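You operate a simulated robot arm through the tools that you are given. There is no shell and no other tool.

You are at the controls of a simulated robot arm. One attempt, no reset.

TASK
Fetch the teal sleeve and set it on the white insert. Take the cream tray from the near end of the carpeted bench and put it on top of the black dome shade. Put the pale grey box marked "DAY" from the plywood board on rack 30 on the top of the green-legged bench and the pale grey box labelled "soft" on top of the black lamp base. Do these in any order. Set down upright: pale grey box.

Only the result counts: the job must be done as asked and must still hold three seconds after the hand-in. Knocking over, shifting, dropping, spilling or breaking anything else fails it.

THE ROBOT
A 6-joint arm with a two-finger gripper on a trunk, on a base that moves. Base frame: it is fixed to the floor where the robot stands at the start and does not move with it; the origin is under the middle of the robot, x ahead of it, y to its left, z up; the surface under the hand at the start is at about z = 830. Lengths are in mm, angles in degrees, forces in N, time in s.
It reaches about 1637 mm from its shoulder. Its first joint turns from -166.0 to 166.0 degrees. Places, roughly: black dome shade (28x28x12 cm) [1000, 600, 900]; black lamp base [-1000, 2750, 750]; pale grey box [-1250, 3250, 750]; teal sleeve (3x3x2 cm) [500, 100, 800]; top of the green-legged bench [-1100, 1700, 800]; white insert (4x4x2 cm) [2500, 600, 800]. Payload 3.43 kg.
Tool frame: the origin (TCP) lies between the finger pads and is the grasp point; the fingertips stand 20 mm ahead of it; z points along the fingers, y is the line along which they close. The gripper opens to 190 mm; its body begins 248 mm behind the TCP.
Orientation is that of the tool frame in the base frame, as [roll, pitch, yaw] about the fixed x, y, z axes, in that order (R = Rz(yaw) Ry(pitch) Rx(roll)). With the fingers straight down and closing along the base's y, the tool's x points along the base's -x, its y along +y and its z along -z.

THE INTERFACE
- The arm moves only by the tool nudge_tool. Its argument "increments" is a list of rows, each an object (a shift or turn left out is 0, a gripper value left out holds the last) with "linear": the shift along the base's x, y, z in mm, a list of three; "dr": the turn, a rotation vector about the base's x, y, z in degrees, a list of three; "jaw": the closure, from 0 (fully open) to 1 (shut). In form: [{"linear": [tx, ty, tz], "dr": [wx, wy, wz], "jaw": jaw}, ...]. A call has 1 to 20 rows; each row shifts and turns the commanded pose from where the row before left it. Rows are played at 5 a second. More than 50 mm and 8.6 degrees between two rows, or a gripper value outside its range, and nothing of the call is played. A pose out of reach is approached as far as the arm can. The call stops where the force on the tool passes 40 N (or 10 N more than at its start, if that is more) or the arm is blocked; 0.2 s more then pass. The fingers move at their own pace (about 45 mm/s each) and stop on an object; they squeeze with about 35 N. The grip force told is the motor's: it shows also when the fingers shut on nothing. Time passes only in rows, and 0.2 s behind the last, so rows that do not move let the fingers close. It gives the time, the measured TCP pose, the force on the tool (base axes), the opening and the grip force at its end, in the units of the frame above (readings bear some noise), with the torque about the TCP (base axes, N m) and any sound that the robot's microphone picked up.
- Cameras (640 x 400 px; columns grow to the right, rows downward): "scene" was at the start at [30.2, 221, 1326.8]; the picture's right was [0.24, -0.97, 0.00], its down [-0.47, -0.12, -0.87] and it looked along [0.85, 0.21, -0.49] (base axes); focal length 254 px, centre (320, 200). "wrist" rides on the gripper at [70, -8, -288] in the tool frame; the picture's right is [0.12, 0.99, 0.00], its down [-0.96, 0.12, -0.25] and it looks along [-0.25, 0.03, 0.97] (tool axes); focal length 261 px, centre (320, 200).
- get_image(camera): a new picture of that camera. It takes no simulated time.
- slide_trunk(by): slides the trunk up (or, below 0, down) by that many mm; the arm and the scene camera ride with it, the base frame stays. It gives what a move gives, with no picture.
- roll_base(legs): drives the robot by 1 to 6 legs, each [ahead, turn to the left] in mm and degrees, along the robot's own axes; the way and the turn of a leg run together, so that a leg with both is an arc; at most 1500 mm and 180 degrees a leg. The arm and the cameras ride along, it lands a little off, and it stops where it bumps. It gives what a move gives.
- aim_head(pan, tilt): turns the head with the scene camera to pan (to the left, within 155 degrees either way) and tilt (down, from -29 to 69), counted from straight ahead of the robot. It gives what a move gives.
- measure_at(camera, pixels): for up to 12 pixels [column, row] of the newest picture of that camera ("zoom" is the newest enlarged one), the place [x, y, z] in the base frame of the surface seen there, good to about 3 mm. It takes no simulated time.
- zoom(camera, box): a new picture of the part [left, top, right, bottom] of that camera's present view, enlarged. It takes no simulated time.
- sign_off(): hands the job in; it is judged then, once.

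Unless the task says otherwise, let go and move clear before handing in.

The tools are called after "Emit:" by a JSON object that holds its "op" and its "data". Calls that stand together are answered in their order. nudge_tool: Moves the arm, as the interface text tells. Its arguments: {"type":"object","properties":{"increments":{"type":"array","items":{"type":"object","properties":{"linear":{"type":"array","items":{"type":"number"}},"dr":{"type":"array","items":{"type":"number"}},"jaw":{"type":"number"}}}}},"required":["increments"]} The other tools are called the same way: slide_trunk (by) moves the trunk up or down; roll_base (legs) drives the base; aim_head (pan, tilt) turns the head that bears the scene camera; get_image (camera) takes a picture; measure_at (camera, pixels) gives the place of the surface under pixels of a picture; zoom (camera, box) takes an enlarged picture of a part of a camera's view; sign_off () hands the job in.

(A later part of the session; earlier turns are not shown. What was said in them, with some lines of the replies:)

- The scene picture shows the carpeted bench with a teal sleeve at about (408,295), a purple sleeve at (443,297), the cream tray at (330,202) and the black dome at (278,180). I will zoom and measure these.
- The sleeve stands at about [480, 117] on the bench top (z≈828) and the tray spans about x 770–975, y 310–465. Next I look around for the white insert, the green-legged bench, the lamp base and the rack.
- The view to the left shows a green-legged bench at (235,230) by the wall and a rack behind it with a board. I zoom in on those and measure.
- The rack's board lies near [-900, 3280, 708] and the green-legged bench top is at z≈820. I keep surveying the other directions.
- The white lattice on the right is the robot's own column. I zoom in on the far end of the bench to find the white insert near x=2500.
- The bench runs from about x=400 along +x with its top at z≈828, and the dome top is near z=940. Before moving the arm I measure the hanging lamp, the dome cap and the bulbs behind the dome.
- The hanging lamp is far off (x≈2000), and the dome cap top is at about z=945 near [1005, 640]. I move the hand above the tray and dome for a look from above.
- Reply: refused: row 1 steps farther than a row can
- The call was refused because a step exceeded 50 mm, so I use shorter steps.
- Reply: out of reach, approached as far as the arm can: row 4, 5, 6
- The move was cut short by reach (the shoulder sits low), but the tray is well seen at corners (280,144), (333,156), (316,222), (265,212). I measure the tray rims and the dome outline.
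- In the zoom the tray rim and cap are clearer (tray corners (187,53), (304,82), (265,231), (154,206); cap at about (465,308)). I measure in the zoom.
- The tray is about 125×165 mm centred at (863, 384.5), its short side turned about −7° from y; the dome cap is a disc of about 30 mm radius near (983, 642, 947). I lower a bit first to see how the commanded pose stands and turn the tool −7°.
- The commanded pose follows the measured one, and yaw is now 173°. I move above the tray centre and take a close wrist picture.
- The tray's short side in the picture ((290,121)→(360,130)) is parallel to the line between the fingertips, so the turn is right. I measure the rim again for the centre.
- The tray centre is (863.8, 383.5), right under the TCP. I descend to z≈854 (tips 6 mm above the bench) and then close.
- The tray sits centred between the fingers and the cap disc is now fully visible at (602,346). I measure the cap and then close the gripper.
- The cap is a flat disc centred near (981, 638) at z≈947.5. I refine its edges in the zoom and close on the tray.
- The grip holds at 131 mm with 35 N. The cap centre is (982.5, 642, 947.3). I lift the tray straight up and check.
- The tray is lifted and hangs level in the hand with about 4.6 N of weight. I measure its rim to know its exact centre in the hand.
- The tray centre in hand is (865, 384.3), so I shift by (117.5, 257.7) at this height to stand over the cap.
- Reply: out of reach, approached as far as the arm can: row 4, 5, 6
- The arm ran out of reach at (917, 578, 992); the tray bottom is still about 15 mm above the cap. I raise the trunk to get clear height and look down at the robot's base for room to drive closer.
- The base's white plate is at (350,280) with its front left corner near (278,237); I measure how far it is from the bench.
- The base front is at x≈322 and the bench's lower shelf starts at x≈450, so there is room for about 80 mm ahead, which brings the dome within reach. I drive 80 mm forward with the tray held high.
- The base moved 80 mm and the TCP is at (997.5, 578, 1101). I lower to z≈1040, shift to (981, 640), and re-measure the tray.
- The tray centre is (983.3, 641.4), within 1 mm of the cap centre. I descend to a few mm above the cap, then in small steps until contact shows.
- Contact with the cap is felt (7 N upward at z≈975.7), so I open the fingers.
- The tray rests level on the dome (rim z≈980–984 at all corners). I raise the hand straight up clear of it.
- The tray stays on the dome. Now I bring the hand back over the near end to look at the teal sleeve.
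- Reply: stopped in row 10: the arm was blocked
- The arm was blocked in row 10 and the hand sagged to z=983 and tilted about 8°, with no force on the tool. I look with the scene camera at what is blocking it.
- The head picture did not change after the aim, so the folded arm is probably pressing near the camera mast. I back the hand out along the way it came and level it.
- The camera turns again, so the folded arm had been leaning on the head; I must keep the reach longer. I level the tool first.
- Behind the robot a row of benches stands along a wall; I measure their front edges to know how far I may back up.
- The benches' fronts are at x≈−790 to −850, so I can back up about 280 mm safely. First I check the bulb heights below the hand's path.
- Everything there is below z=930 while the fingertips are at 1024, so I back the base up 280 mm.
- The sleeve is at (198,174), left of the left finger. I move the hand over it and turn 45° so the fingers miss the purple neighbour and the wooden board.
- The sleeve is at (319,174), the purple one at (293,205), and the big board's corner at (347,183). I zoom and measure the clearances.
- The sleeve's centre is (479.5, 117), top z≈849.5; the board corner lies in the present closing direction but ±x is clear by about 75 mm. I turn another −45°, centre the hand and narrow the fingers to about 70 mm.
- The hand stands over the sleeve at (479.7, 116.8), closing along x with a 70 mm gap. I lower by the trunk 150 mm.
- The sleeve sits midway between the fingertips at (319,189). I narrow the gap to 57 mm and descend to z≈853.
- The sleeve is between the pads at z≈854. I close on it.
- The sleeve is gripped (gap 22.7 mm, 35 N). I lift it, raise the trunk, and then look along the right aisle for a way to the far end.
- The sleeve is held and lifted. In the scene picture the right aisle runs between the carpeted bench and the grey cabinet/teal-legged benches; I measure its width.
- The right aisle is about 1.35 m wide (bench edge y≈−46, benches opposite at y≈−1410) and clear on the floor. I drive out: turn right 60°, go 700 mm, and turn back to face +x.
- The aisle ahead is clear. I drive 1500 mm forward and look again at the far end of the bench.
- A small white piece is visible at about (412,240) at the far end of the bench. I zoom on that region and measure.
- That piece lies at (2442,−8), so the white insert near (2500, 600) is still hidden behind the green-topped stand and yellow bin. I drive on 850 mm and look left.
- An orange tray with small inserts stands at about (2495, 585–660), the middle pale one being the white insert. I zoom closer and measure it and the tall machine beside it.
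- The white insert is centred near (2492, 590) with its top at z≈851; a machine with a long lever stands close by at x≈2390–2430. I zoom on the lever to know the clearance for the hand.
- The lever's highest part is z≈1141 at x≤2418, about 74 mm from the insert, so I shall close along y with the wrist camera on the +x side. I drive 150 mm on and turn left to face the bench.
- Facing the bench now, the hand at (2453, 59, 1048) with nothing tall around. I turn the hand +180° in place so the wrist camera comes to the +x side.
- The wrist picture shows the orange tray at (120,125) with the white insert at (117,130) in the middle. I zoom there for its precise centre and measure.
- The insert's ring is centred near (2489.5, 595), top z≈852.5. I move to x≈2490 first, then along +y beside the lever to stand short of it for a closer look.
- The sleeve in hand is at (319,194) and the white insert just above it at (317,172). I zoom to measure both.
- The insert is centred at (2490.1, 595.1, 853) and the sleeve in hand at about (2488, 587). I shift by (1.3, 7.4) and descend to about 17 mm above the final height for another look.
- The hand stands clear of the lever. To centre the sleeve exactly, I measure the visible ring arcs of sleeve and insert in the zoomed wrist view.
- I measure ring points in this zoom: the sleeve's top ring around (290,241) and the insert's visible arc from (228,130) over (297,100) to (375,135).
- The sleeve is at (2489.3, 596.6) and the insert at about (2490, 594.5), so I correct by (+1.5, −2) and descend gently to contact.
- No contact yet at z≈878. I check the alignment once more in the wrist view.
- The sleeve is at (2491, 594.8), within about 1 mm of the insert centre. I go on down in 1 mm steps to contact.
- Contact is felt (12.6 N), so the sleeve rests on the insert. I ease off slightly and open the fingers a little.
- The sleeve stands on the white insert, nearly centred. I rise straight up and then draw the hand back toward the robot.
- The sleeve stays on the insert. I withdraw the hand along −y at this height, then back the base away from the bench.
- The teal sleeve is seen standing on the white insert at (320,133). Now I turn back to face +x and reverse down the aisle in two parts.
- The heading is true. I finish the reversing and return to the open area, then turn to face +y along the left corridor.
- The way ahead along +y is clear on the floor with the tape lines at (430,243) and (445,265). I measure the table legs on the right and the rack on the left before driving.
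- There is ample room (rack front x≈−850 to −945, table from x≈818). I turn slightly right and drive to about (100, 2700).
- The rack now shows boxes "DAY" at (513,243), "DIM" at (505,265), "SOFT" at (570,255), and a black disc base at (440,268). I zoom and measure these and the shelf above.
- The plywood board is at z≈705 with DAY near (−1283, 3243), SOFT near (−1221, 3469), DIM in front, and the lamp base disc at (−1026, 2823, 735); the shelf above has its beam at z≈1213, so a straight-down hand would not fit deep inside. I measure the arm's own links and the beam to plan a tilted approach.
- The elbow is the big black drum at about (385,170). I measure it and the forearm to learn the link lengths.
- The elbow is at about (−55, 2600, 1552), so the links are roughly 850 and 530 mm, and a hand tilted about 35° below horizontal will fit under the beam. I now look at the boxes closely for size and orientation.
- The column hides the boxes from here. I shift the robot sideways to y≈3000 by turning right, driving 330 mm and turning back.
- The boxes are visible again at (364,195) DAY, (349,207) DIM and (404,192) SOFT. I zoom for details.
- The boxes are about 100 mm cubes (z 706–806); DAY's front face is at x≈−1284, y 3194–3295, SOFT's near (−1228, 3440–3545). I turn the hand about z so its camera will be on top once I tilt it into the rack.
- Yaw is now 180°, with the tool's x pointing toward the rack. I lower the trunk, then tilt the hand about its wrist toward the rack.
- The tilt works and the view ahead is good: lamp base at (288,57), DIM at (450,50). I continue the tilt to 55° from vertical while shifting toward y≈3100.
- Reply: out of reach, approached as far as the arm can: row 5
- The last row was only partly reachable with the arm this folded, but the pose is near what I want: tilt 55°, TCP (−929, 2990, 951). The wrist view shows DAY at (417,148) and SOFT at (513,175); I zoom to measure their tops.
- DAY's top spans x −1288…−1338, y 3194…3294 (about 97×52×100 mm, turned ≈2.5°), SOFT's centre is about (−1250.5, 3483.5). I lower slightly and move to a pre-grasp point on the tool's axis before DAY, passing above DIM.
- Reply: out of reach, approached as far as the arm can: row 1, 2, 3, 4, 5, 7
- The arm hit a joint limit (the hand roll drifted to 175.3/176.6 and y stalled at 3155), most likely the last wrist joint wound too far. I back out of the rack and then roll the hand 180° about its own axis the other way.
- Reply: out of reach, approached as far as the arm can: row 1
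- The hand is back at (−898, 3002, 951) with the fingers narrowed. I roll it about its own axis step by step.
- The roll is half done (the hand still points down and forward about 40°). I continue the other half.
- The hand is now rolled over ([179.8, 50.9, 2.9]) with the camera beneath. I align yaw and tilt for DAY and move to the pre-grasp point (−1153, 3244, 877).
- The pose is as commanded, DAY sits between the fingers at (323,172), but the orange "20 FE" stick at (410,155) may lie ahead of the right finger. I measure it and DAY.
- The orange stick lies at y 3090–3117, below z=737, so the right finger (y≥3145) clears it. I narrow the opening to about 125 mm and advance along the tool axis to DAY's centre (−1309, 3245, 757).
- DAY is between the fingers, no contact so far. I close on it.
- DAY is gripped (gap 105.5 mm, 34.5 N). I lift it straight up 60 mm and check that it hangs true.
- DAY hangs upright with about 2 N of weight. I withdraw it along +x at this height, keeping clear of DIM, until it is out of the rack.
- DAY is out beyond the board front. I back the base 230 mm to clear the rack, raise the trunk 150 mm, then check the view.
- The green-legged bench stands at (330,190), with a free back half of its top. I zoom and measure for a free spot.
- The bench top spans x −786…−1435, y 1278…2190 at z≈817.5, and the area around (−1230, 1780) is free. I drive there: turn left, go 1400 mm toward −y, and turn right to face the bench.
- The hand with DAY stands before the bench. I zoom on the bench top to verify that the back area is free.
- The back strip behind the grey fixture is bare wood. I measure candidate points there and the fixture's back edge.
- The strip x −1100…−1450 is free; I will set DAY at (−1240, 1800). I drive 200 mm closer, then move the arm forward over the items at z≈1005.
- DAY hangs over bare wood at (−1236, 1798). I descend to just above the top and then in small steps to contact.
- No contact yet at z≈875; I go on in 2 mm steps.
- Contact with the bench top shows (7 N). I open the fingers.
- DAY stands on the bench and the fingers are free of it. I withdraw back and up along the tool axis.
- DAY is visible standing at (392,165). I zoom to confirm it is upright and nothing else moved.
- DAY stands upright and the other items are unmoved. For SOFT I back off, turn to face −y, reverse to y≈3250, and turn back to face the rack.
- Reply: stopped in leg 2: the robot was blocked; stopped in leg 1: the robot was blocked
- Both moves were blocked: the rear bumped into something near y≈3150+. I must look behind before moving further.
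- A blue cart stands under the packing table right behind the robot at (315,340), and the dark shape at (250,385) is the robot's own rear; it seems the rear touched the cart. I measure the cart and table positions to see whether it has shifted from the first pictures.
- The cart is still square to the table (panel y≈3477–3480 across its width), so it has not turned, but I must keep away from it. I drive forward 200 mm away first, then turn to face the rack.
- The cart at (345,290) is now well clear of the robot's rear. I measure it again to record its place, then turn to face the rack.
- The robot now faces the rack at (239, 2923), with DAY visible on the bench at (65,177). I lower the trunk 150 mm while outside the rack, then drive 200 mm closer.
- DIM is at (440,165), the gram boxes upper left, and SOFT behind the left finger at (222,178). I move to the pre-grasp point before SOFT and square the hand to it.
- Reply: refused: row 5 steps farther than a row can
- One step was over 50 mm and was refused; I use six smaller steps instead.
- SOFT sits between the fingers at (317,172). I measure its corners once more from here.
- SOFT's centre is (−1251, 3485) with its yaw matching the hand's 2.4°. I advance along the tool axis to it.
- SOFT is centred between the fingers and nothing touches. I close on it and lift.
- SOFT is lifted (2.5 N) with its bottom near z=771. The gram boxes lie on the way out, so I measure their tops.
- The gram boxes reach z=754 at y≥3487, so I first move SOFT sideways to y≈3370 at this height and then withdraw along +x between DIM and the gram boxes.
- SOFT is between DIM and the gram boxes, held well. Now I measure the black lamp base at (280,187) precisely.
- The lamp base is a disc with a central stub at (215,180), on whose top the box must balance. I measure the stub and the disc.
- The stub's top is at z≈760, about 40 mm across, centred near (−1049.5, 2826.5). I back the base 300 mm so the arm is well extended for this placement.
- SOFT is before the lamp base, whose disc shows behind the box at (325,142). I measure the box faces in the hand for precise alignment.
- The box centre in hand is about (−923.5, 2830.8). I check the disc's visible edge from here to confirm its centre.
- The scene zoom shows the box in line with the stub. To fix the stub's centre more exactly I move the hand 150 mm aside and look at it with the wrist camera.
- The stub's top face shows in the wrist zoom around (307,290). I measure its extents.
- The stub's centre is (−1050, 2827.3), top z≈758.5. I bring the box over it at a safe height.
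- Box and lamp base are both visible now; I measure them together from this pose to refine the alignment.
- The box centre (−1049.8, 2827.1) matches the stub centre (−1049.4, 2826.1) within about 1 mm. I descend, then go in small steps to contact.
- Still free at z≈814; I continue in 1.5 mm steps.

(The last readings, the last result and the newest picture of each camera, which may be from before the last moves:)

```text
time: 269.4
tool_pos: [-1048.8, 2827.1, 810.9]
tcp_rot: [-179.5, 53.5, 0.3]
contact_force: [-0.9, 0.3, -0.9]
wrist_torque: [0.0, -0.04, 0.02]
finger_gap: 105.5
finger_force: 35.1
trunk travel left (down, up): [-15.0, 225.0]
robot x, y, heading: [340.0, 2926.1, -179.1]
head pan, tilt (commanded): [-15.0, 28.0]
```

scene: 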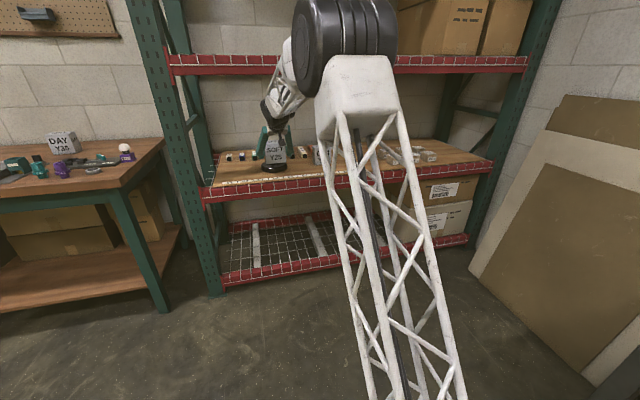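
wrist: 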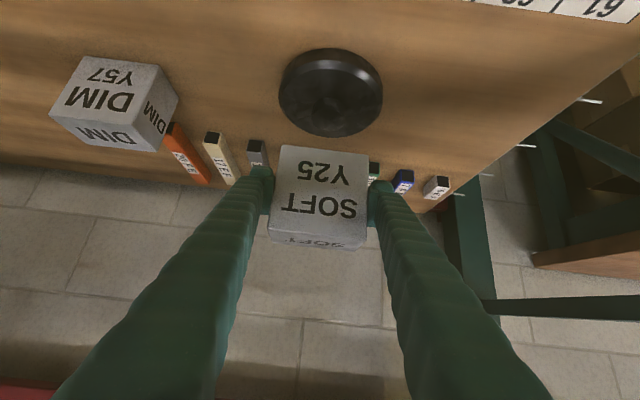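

Emit:
{"op": "nudge_tool", "data": {"increments": [{"linear": [0, 0, -1]}, {}]}}

Emit:
{"op": "nudge_tool", "data": {"increments": [{"linear": [0, 0, -1]}, {}]}}

Emit:
{"op": "zoom", "data": {"camera": "wrist", "box": [255, 90, 385, 260]}}

Emit:
{"op": "zoom", "data": {"camera": "scene", "box": [235, 120, 315, 185]}}

```text
time: 270.0
tool_pos: [-1049.1, 2825.2, 809.9]
tcp_rot: [-179.5, 53.5, 0.4]
contact_force: [0.0, -0.4, -1.5]
wrist_torque: [-0.03, -0.02, 0.01]
finger_gap: 105.2
finger_force: 35.2
trunk travel left (down, up): [-15.0, 225.0]
robot x, y, heading: [334.1, 2921.2, -178.9]
head pan, tilt (commanded): [-15.0, 28.0]
```

```text
time: 270.6
tool_pos: [-1049.7, 2824.9, 810.6]
tcp_rot: [-179.5, 53.4, 0.4]
contact_force: [-0.5, 0.9, 0.9]
wrist_torque: [-0.03, 0.01, -0.02]
finger_gap: 105.8
finger_force: 35.4
trunk travel left (down, up): [-15.0, 225.0]
robot x, y, heading: [331.8, 2926.3, -179.2]
head pan, tilt (commanded): [-15.0, 28.0]
```

```text
2.35 times, centred on (320, 175) of wrist
```

zoom: 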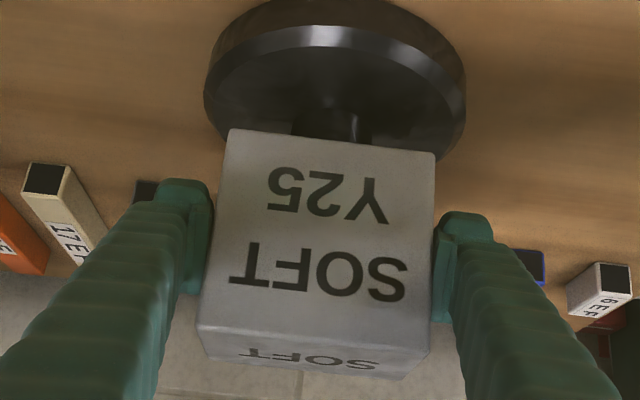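

```text
6.15 times, centred on (275, 152) of scene
```

zoom: 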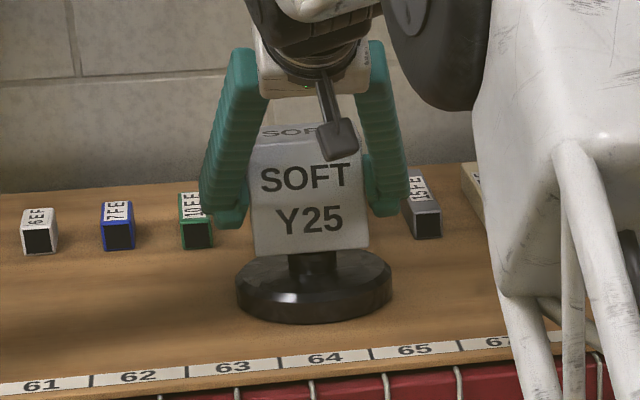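

The force just turned positive (+0.9 N), so contact begins, and the stub is centred under the box at (330,122). One more small step to seat it.

Emit:
{"op": "nudge_tool", "data": {"increments": [{"linear": [0, 0, -0.8]}, {}]}}

```text
time: 271.2
tool_pos: [-1048.4, 2826.2, 808.7]
tcp_rot: [-179.5, 53.5, 0.4]
contact_force: [-1.5, -0.2, 5.6]
wrist_torque: [-0.21, 0.2, -0.06]
finger_gap: 105.2
finger_force: 34.9
trunk travel left (down, up): [-15.0, 225.0]
robot x, y, heading: [336.0, 2924.7, -179.1]
head pan, tilt (commanded): [-15.0, 28.0]
```

Seated with 5.6 N. I open the fingers slowly.

Emit:
{"op": "nudge_tool", "data": {"increments": [{"jaw": 0.44}, {"jaw": 0.42}, {"jaw": 0.39}, {"jaw": 0.36}, {"jaw": 0.33}, {"jaw": 0.3}, {}, {}]}}

Emit:
{"op": "get_image", "data": {"camera": "wrist"}}

Emit:
{"op": "zoom", "data": {"camera": "scene", "box": [235, 120, 315, 185]}}

```text
time: 273.0
tool_pos: [-1049.3, 2825.2, 808.6]
tcp_rot: [-179.5, 53.3, 0.4]
contact_force: [-0.4, 0.1, -0.1]
wrist_torque: [-0.02, -0.02, 0.02]
finger_gap: 133.2
finger_force: 0.0
trunk travel left (down, up): [-15.0, 225.0]
robot x, y, heading: [331.9, 2921.5, -179.0]
head pan, tilt (commanded): [-15.0, 28.0]
```

```text
taken
```

wrist: 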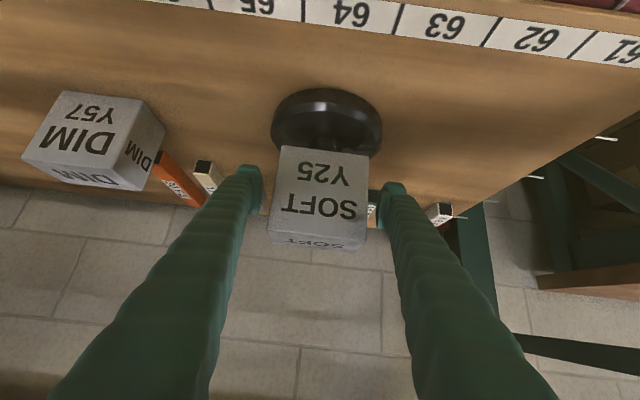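

```text
6.15 times, centred on (275, 152) of scene
```

zoom: 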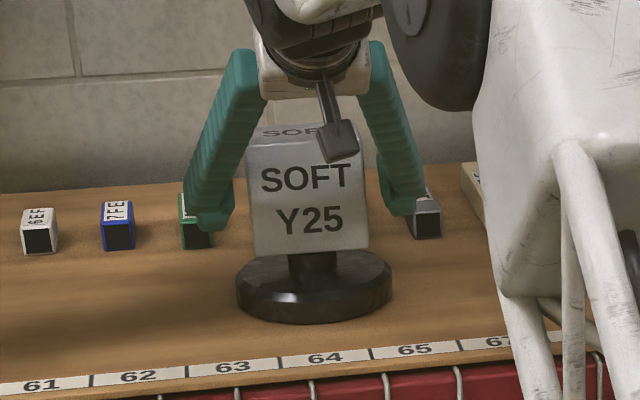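

SOFT stands upright on the lamp base's stub with the fingers free. I withdraw back and up along the tool axis.

Emit:
{"op": "nudge_tool", "data": {"increments": [{"linear": [20, 0, 15]}, {"linear": [30, 0, 23]}, {"linear": [36, 0, 27]}, {"linear": [40, 0, 25]}, {"linear": [45, 0, 5]}, {"linear": [40, 0, 0]}, {}]}}

Emit:
{"op": "get_image", "data": {"camera": "wrist"}}

Emit:
{"op": "zoom", "data": {"camera": "scene", "box": [215, 105, 335, 190]}}

```text
time: 274.6
tool_pos: [-838.1, 2824.5, 903.9]
tcp_rot: [-179.6, 53.4, 0.4]
contact_force: [-0.7, -0.9, 0.2]
wrist_torque: [0.0, 0.0, 0.03]
finger_gap: 133.0
finger_force: 0.1
trunk travel left (down, up): [-15.0, 225.0]
robot x, y, heading: [336.5, 2925.9, -178.8]
head pan, tilt (commanded): [-15.0, 28.0]
```

```text
taken
```

wrist: 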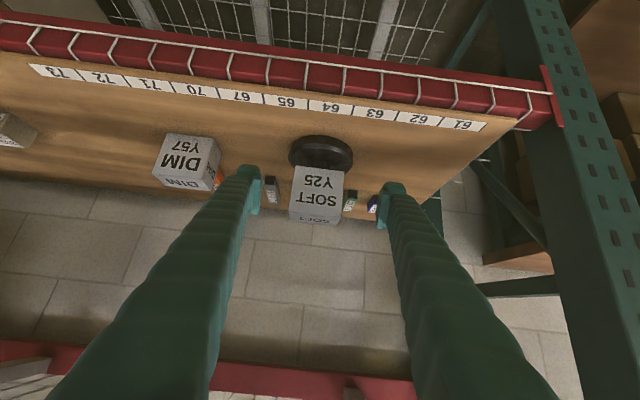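

```text
4.71 times, centred on (275, 148) of scene
```

zoom: 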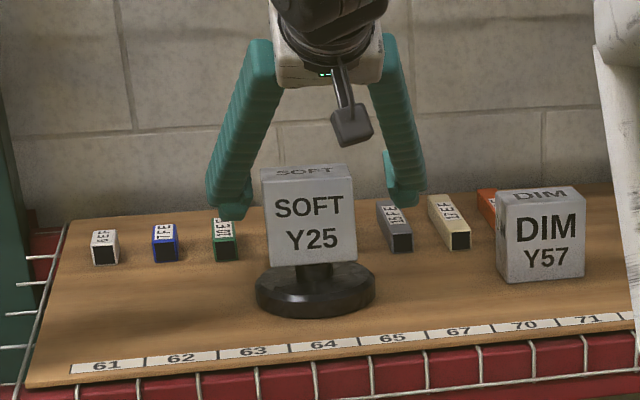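

SOFT rests upright on the lamp base, DIM and the sticks are unmoved. I back the robot off a little and look over to the carpeted bench to verify the tray.

Emit:
{"op": "roll_base", "data": {"legs": [[-60, 0]]}}

Emit:
{"op": "aim_head", "data": {"pan": 104, "tilt": 12}}

Emit:
{"op": "zoom", "data": {"camera": "scene", "box": [220, 120, 420, 260]}}

Emit:
{"op": "get_image", "data": {"camera": "scene"}}

```text
time: 275.6
tool_pos: [-776.8, 2825.2, 902.6]
tcp_rot: [-179.5, 53.4, 0.6]
contact_force: [0.6, -0.6, 0.0]
wrist_torque: [-0.05, 0.01, 0.01]
finger_gap: 133.3
finger_force: 0.1
trunk travel left (down, up): [-15.0, 225.0]
robot x, y, heading: [395.8, 2927.7, -179.0]
head pan, tilt (commanded): [-15.0, 28.0]
```

```text
time: 277.5
tool_pos: [-776.6, 2826.3, 903.3]
tcp_rot: [-179.5, 53.4, 0.4]
contact_force: [0.7, 0.7, -0.5]
wrist_torque: [-0.01, -0.02, 0.02]
finger_gap: 132.8
finger_force: 0.1
trunk travel left (down, up): [-15.0, 225.0]
robot x, y, heading: [397.7, 2921.6, -178.9]
head pan, tilt (commanded): [104.0, 12.0]
```

```text
2.86 times, centred on (320, 190) of scene
```

zoom: 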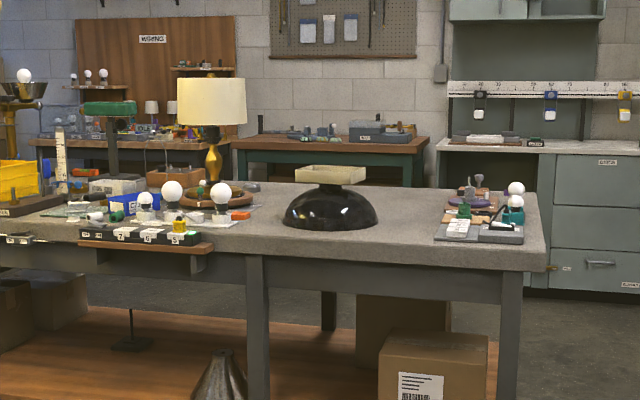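

```text
taken
```

scene: 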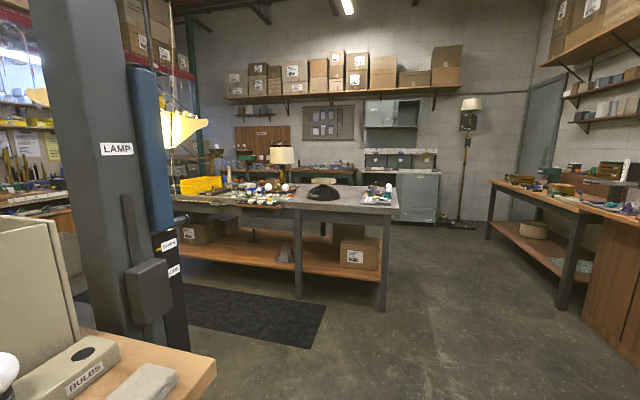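

The tray rests level on the dome, and the bench is in order. One last look at SOFT and DAY before handing in.

Emit:
{"op": "aim_head", "data": {"pan": 5, "tilt": 22}}

Emit:
{"op": "zoom", "data": {"camera": "scene", "box": [60, 90, 460, 290]}}

```text
time: 279.3
tool_pos: [-777.1, 2825.3, 903.9]
tcp_rot: [-179.5, 53.4, 0.4]
contact_force: [0.7, -0.2, 0.2]
wrist_torque: [0.0, -0.01, -0.01]
finger_gap: 133.3
finger_force: 0.2
trunk travel left (down, up): [-15.0, 225.0]
robot x, y, heading: [394.8, 2925.9, -179.1]
head pan, tilt (commanded): [5.0, 22.0]
```

```text
1.60 times, centred on (260, 190) of scene
```

zoom: 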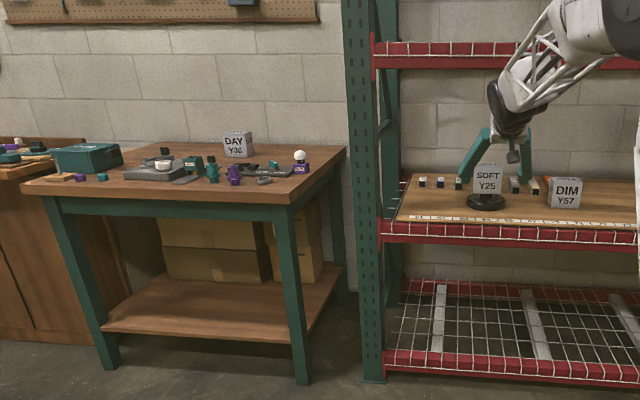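

Both boxes are upright: DAY at (238,145) on the green-legged bench and SOFT at (488,180) on the lamp base. The hand is clear of everything, and the sleeve and tray were checked earlier, so I hand in the job.

Emit:
{"op": "sign_off", "data": {}}

```text
The job is handed in.
```

All four items are in place and the job is handed in, but the robot bumped a blue cart on the way, and I can't rule out that it moved slightly. The simulator only confirmed the hand-in, so I don't know how it was judged.

- **Teal sleeve:** it stands on the white insert, within about 2 mm of centre when I let go.
- **Cream tray:** it rests level on top of the black dome shade. I looked again just before handing in and it was still there.
- **"DAY" box:** it stands upright on clear wood at the back of the green-legged bench.
- **"soft" box:** it stands upright, balanced on the stub in the middle of the black lamp base. It was still steady in the last picture.

**The bump:** while reversing toward the rack, the robot's rear ran into the blue cart under the packing table. When I then tried to turn, it was blocked again, most likely by the same cart. Afterwards the cart was still square to the table and its brake lever still pointed to HOLD. I had not measured it beforehand, so a shift of a few millimetres is possible.

Earlier the arm also pressed against the robot's own camera head while folding back. That touched nothing else, and I saw no other items moved or knocked over.
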